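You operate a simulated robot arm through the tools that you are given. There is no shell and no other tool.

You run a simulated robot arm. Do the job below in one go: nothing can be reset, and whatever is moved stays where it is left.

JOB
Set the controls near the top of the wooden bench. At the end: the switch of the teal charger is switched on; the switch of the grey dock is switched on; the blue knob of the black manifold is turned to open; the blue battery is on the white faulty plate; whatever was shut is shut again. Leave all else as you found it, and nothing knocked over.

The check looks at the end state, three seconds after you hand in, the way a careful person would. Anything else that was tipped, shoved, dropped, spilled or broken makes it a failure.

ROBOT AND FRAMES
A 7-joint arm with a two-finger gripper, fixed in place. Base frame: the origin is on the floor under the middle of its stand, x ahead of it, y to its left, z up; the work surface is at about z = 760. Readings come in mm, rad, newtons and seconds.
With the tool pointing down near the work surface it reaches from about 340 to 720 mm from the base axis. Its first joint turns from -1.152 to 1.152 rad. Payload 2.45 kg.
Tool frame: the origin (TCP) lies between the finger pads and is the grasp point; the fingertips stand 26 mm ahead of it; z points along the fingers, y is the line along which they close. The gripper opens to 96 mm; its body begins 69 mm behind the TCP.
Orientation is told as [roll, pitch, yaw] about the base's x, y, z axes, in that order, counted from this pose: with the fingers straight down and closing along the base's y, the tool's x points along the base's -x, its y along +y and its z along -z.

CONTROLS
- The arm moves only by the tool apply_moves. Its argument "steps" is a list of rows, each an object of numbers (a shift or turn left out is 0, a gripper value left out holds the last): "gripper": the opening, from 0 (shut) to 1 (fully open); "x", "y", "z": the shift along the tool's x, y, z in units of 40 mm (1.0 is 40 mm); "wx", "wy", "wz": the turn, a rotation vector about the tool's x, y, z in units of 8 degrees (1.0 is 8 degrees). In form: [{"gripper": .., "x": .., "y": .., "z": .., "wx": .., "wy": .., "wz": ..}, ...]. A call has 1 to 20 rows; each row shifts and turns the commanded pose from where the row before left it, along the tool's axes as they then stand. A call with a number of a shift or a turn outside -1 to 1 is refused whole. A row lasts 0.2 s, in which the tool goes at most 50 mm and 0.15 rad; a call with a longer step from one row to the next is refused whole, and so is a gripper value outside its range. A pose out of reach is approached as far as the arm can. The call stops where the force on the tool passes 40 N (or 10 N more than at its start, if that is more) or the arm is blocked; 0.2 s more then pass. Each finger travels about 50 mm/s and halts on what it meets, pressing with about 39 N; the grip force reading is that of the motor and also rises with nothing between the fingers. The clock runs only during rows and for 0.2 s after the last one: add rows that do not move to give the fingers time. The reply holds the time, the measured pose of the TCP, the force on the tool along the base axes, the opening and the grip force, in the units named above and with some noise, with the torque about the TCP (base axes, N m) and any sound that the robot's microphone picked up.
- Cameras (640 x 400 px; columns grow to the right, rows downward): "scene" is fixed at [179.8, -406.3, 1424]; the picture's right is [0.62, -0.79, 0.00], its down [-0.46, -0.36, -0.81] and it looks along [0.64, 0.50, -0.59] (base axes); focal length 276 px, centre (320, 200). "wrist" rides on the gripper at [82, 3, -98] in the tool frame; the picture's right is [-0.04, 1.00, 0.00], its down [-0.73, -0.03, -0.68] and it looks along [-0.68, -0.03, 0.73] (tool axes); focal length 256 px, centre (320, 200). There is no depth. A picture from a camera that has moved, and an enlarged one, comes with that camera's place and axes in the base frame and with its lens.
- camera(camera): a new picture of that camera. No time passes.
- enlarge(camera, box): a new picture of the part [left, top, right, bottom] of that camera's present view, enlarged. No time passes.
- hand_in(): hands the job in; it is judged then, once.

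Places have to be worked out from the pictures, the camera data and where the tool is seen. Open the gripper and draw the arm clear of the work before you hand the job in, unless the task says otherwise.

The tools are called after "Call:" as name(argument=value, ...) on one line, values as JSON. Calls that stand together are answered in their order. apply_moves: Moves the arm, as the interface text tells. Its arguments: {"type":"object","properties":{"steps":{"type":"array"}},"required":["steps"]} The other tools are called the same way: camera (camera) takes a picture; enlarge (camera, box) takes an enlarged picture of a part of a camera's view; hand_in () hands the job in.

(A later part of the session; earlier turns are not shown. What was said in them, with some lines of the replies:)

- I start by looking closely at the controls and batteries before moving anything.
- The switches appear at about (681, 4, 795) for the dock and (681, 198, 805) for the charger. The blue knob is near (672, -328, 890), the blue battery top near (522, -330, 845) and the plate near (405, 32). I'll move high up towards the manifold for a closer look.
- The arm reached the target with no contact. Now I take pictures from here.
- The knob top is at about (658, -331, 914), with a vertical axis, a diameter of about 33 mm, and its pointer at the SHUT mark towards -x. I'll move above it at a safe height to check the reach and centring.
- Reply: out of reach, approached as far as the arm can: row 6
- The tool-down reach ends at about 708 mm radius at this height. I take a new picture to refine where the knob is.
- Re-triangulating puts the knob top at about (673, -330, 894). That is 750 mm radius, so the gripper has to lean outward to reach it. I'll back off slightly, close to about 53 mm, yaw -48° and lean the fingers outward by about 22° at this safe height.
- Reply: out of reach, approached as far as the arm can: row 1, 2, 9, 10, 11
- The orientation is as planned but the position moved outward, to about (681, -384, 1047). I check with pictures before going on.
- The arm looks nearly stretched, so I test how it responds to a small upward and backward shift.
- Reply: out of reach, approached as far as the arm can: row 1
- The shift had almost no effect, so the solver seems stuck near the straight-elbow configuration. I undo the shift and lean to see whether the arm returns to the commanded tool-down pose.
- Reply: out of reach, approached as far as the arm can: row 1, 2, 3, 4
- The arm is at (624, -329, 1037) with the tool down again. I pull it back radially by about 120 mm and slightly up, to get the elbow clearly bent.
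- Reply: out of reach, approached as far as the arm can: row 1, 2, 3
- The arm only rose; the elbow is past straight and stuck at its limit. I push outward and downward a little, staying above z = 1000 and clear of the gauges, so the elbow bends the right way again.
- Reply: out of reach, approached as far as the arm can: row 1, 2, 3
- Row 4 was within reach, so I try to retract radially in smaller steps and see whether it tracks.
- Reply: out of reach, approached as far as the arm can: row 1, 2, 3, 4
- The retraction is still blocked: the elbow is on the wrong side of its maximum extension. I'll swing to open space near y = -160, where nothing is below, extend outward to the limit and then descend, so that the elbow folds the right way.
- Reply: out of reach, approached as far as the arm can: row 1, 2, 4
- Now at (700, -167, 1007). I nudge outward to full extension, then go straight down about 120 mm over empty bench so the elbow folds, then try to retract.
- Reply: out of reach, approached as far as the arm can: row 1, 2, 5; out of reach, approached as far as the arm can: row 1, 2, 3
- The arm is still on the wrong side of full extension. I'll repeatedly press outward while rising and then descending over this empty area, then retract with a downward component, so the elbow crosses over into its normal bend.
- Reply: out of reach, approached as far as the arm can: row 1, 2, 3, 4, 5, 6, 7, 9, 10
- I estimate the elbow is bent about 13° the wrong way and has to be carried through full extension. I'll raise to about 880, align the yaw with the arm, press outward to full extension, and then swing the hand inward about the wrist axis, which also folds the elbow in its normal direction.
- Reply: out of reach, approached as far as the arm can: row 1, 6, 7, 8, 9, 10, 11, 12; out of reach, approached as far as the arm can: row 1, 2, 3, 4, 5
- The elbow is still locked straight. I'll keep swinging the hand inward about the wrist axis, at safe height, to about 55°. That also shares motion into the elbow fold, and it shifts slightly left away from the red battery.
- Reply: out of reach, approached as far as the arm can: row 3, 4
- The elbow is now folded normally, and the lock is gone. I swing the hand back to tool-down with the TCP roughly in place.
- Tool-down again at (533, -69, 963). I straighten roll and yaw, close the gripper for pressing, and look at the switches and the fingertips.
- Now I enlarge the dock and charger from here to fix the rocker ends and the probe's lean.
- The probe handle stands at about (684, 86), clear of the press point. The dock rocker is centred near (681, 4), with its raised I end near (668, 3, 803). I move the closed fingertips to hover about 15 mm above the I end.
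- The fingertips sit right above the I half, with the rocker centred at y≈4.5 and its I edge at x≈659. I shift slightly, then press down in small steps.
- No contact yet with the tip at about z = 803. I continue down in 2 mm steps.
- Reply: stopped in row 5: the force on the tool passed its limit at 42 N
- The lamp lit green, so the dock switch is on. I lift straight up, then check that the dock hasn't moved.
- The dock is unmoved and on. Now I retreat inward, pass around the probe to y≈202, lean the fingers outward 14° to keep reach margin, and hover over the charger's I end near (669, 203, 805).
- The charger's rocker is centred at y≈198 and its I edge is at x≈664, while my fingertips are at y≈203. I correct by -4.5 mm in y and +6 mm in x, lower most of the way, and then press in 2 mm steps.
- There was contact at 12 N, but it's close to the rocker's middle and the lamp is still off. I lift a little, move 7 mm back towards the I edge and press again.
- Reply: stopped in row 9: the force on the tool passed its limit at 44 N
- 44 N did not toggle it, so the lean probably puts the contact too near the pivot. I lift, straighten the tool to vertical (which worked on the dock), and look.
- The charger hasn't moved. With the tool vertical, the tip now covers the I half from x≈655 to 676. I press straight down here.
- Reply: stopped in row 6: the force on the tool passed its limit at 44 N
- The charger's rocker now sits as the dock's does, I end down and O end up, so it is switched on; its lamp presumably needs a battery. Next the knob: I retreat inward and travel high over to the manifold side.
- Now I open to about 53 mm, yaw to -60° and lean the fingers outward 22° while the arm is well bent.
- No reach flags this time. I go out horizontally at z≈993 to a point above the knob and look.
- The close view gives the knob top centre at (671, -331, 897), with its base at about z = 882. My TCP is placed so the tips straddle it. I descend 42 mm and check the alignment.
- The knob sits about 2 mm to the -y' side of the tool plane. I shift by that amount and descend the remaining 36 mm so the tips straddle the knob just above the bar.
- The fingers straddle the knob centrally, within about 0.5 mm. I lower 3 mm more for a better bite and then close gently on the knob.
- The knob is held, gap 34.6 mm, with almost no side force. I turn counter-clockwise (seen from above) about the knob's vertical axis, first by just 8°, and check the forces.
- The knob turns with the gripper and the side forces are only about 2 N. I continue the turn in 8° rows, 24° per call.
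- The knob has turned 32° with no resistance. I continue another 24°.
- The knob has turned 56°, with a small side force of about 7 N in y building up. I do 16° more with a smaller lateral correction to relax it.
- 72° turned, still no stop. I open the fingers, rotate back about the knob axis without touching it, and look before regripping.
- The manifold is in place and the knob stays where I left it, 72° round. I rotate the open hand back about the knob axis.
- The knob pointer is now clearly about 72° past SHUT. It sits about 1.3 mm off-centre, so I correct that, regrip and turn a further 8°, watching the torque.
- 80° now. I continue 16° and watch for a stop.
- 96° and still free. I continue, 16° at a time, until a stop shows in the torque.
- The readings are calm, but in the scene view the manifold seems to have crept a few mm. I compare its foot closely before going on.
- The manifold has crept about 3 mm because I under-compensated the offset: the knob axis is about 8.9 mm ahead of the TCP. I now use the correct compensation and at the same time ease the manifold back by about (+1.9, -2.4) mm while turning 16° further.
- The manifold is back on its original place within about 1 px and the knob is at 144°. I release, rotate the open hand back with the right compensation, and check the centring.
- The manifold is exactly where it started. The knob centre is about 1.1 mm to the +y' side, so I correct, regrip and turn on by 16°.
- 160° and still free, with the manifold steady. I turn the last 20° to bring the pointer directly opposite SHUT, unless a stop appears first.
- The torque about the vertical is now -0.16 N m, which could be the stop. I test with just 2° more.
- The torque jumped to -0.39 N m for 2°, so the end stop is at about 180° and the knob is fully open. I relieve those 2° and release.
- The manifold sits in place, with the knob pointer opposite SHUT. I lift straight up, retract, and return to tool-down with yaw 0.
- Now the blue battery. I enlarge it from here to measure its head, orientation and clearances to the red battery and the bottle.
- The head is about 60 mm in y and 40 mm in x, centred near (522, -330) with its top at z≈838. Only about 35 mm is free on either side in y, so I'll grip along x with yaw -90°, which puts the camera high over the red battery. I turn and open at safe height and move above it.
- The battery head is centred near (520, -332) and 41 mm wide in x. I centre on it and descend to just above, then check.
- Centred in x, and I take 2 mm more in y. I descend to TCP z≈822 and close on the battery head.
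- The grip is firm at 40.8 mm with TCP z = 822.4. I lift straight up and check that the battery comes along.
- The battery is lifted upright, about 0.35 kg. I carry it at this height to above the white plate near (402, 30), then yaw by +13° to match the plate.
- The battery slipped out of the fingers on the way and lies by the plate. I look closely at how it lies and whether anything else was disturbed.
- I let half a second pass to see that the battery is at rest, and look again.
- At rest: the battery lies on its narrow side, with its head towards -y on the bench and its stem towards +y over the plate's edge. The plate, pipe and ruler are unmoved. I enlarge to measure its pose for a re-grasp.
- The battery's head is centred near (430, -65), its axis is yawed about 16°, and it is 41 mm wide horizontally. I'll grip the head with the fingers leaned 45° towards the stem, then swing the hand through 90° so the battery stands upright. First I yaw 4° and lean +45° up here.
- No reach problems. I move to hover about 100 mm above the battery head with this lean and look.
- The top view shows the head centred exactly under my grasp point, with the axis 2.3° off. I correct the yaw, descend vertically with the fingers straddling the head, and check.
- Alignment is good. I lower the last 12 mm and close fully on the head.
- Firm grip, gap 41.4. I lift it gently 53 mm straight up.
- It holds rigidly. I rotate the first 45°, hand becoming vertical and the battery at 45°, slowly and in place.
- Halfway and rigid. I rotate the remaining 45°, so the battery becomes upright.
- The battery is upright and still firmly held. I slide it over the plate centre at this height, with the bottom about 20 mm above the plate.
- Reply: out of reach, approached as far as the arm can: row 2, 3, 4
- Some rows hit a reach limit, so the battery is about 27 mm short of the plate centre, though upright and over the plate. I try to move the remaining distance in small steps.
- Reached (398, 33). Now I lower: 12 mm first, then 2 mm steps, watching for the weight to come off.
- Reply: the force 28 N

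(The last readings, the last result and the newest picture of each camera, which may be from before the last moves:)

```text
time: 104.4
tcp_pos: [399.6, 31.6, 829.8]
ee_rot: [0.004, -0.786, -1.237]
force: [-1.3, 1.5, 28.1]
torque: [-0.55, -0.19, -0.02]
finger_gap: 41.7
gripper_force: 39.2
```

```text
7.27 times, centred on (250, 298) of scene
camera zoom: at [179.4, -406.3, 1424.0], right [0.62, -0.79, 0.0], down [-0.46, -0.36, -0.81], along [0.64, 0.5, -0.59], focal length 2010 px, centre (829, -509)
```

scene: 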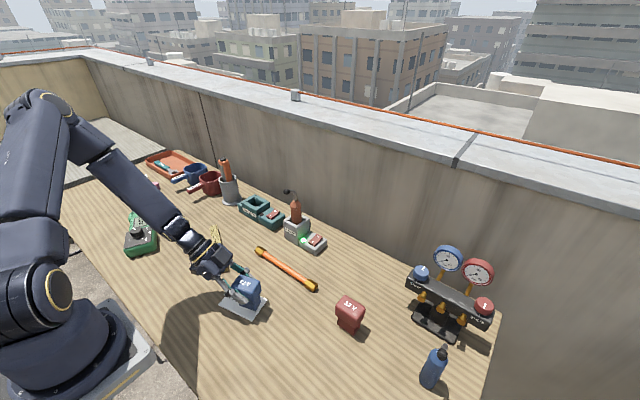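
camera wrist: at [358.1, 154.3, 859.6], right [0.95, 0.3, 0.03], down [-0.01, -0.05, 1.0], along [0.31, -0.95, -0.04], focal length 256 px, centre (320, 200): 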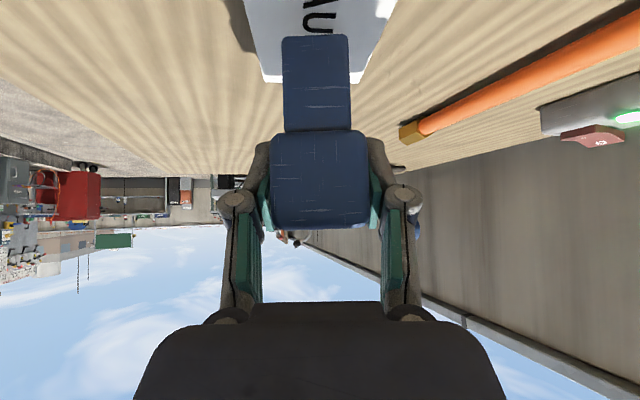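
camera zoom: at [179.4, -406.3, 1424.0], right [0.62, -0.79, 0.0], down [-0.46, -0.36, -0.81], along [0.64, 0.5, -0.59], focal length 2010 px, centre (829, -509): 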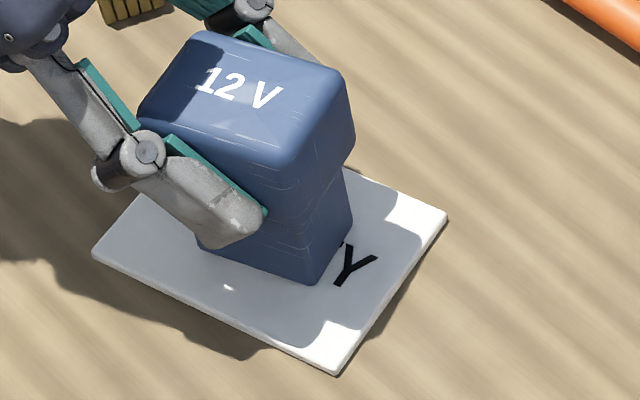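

The battery rests on the plate, with 28 N contact. I ease up 1.2 mm to relieve it, then open the fingers.

Call:
apply_moves(steps=[{"x": -0.02, "z": -0.021}, {"x": 0}, {"gripper": 0.5}, {"gripper": 0.65}, {"x": 0}, {"x": 0}])

Call:
enlarge(camera="scene", box=[210, 260, 290, 325])

Call:
camera(camera="wrist")

```text
time: 105.8
tcp_pos: [398.7, 32.9, 828.2]
ee_rot: [0.001, -0.782, -1.234]
force: [-0.1, 0.1, -0.4]
torque: [0.01, 0.03, -0.01]
finger_gap: 62.6
gripper_force: 0.1
```

```text
6.15 times, centred on (250, 292) of scene
camera zoom: at [179.8, -406.3, 1424.0], right [0.62, -0.79, 0.0], down [-0.46, -0.36, -0.81], along [0.64, 0.5, -0.59], focal length 1701 px, centre (751, -369)
```

zoom: 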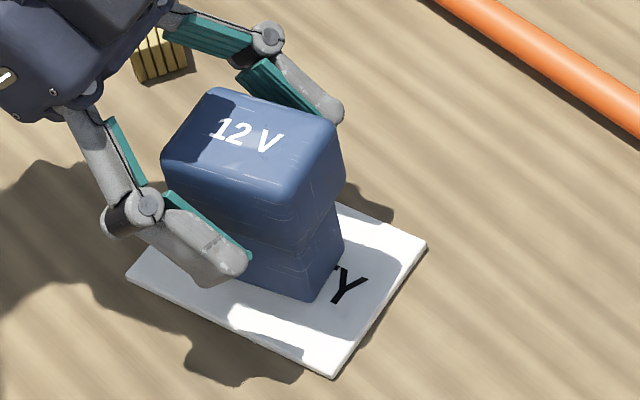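

```text
taken
camera wrist: at [358.3, 154.3, 841.7], right [0.95, 0.3, 0.03], down [-0.01, -0.05, 1.0], along [0.31, -0.95, -0.04], focal length 256 px, centre (320, 200)
```

wrist: 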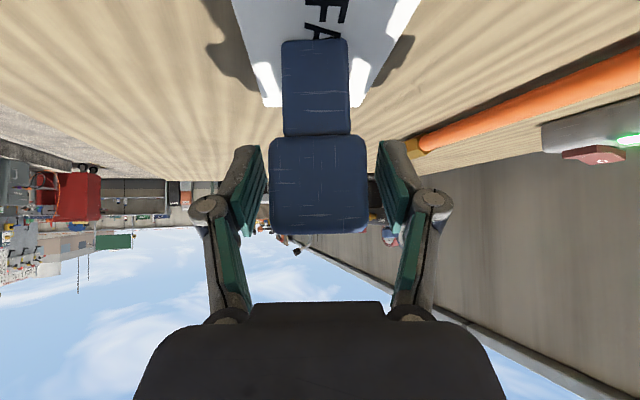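

The battery stands upright on the plate, free of the fingers. I back straight out along the finger direction in small steps, watching for reach flags.

Call:
apply_moves(steps=[{"z": -0.25}, {"z": -0.3}, {"z": -0.35}, {"z": -0.4}, {"x": 0}])

Call:
camera(camera="scene")

```text
time: 107.0
tcp_pos: [384.6, 68.3, 867.5]
ee_rot: [0.001, -0.783, -1.235]
force: [-0.6, -0.5, 0.1]
torque: [-0.02, 0.0, 0.01]
finger_gap: 62.5
gripper_force: 0.0
```

```text
taken
```

scene: 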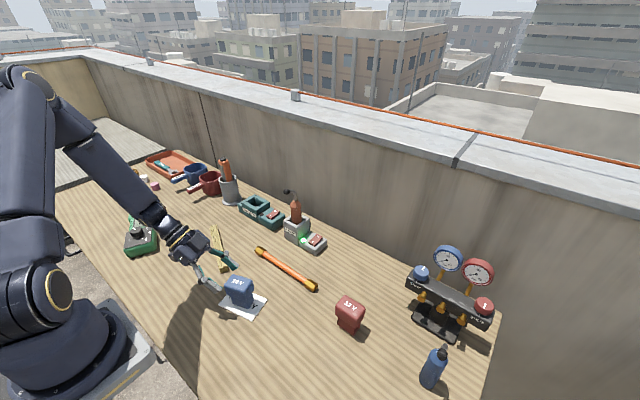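

Clear of the battery. I raise the hand vertically by about 130 mm, then straighten it to tool-down.

Call:
apply_moves(steps=[{"x": -0.4, "z": -0.7}, {"x": -0.55, "z": -0.6}, {"x": -0.6, "z": -0.6}, {"x": -0.6, "z": -0.6}, {"wy": 0.9}, {"wy": 0.9}, {"wy": 0.9}, {"wy": 0.9}, {"wy": 0.9}, {"wy": 0.9}, {"x": 0}])

Call:
camera(camera="scene")

Call:
camera(camera="wrist")

```text
time: 109.4
tcp_pos: [383.0, 75.7, 997.9]
ee_rot: [0.002, -0.026, -1.232]
force: [0.7, -0.1, -0.6]
torque: [-0.02, -0.01, -0.01]
finger_gap: 62.4
gripper_force: 0.0
```

```text
taken
```

scene: 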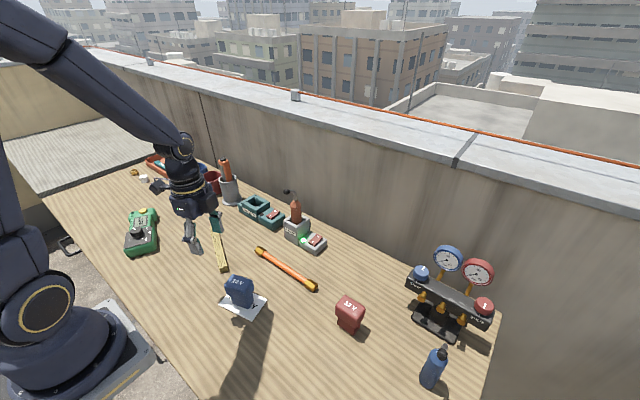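

```text
taken
camera wrist: at [356.1, 156.4, 1093.6], right [0.96, 0.29, 0.0], down [0.21, -0.69, 0.7], along [0.21, -0.67, -0.72], focal length 256 px, centre (320, 200)
```

wrist: 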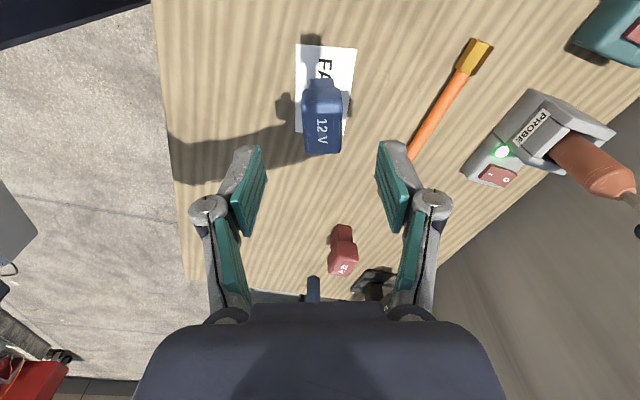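

The battery stands on the plate. I move the arm up and back towards its starting pose with yaw 0, and open the gripper fully, so I can inspect everything.

Call:
apply_moves(steps=[{"z": -0.9, "gripper": 1}, {"z": -0.9}, {"z": -0.9}, {"z": -0.9}, {"z": -0.9}, {"wz": -0.9}, {"wz": -0.9}, {"wz": -0.9}, {"wz": -0.9}, {"wz": -0.9}, {"wz": -0.9}, {"wz": -0.9}, {"wz": -0.9}, {"wz": -0.9}, {"wz": -0.72, "wy": 0.18}, {"x": 0}])

Call:
camera(camera="scene")

Call:
enlarge(camera="scene", box=[220, 180, 340, 260])

Call:
camera(camera="wrist")

```text
time: 112.8
tcp_pos: [379.4, 80.2, 1176.4]
ee_rot: [-0.025, 0.018, 0.0]
force: [-0.1, -0.2, -0.5]
torque: [-0.04, 0.0, -0.01]
finger_gap: 96.1
gripper_force: 0.0
```

```text
taken
```

scene: 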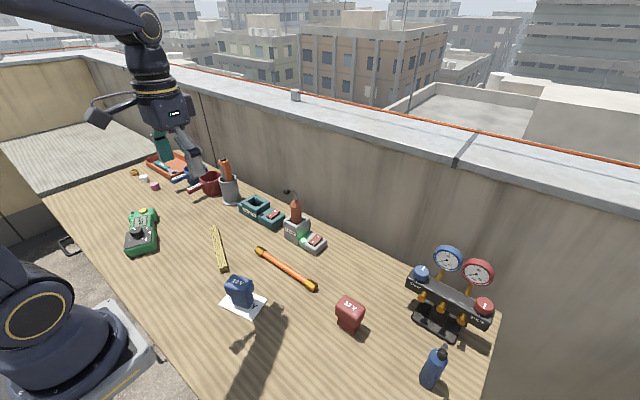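

```text
5.00 times, centred on (280, 220) of scene
camera zoom: at [179.8, -406.3, 1424.0], right [0.62, -0.79, 0.0], down [-0.46, -0.36, -0.81], along [0.64, 0.5, -0.59], focal length 1382 px, centre (520, 100)
```

zoom: 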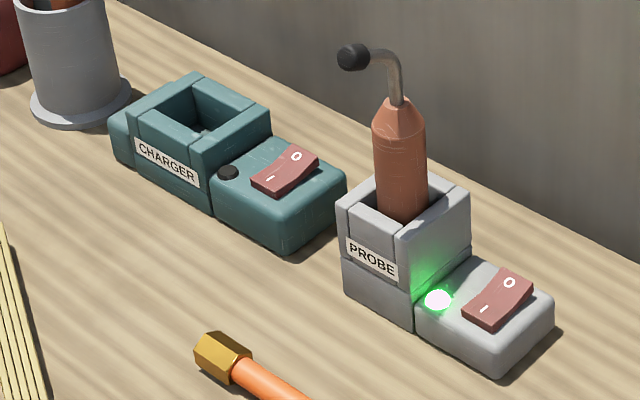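

```text
taken
camera wrist: at [299.1, 86.3, 1276.6], right [0.04, 1.0, -0.03], down [0.74, -0.01, 0.67], along [0.67, -0.05, -0.74], focal length 256 px, centre (320, 200)
```

wrist: 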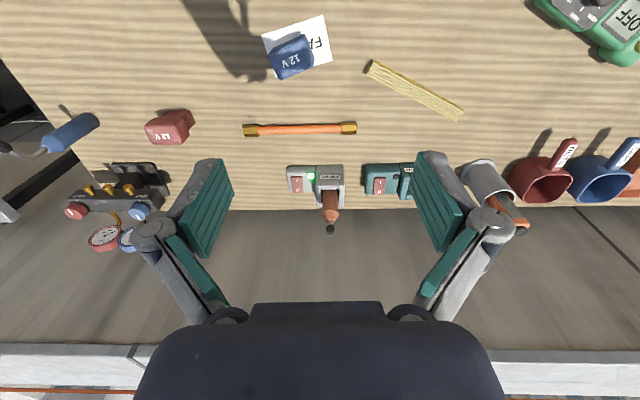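

Both rockers look alike. I compare them closely once more, along with the knob, the plate and the other objects.

Call:
enlarge(camera="wrist", box=[280, 150, 420, 210])

Call:
enlarge(camera="scene", box=[256, 198, 292, 226])

Call:
enlarge(camera="scene", box=[390, 230, 510, 350])

Call:
enlarge(camera="scene", box=[200, 260, 290, 330])

```text
4.57 times, centred on (350, 180) of wrist
camera zoom: at [299.1, 86.3, 1276.6], right [0.04, 1.0, -0.03], down [0.74, -0.01, 0.67], along [0.67, -0.05, -0.74], focal length 1170 px, centre (183, 291)
```

zoom: 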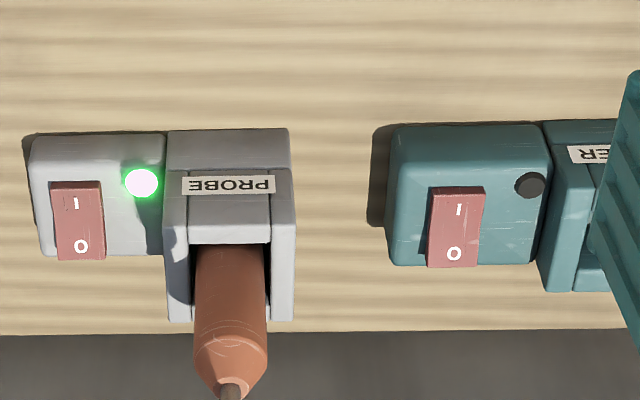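

```text
14.29 times, centred on (274, 212) of scene
camera zoom: at [179.8, -406.3, 1424.0], right [0.62, -0.79, 0.0], down [-0.46, -0.36, -0.81], along [0.64, 0.5, -0.59], focal length 3949 px, centre (977, 29)
```

zoom: 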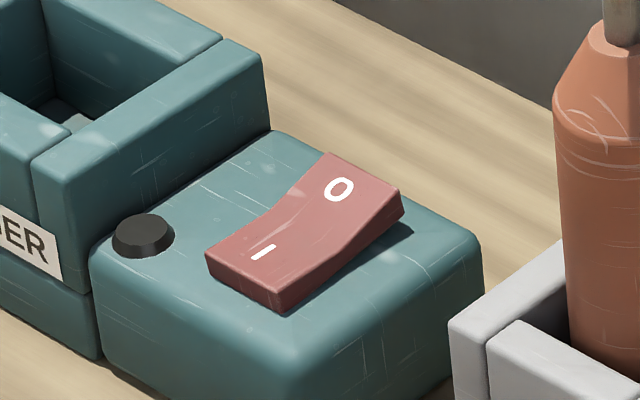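

```text
3.33 times, centred on (450, 290) of scene
camera zoom: at [179.8, -406.3, 1424.0], right [0.62, -0.79, 0.0], down [-0.46, -0.36, -0.81], along [0.64, 0.5, -0.59], focal length 922 px, centre (-113, -100)
```

zoom: 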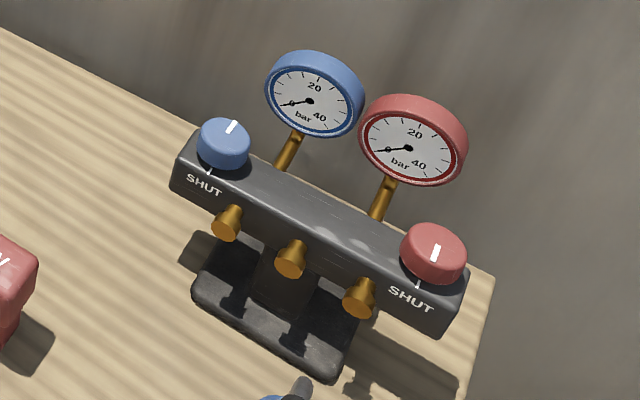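

```text
5.71 times, centred on (245, 295) of scene
camera zoom: at [179.8, -406.3, 1424.0], right [0.62, -0.79, 0.0], down [-0.46, -0.36, -0.81], along [0.64, 0.5, -0.59], focal length 1580 px, centre (749, -343)
```

zoom: 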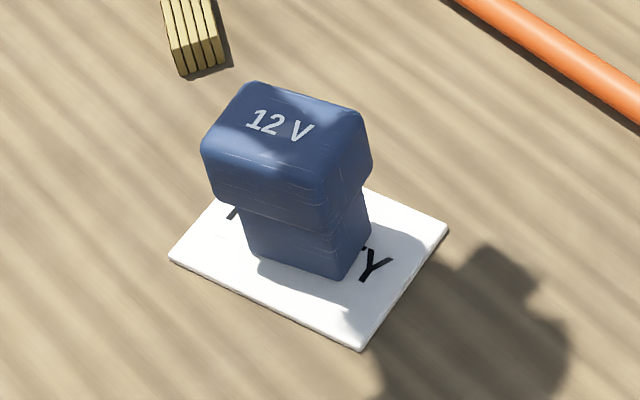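

Everything checks out: both rockers have the I end pressed, and the blue knob points opposite SHUT while the red one is untouched. The manifold and plate are in their original places, and the blue battery stands upright on the white plate. The arm is clear with the gripper open, so I hand in.

Call:
hand_in()

```text
The job is handed in.
```

The job is handed in, and in the last pictures before hand-in every part of it looked done. I dropped the blue battery once along the way.

- **Grey dock:** its switch is on and the lamp is lit green.
- **Teal charger:** its rocker sits with the I end pressed, the same as the dock's. Its lamp stayed dark, probably because there is no battery in it, so I judged this one by the rocker alone.
- **Blue knob:** it is turned counter-clockwise about 180° from SHUT, where it met its end stop. The blue gauge still reads 0. There was no OPEN mark to check against, so I took the stop as open.
- **Blue battery:** it slipped out of the gripper while I carried it and fell beside the plate, landing on its side. I picked it up again and stood it upright on the white plate. I saw no damage, and nothing around it had moved.
- **Everything else:** the manifold crept about 3 mm while I turned the knob, and I moved it back to within about 1 mm. I opened nothing that was shut, and the red knob is still at SHUT. The plate, dock, charger and pipe matched their starting places when I compared them. The bottle, red battery and ruler looked undisturbed.

The gripper is open and the arm is clear of the bench.
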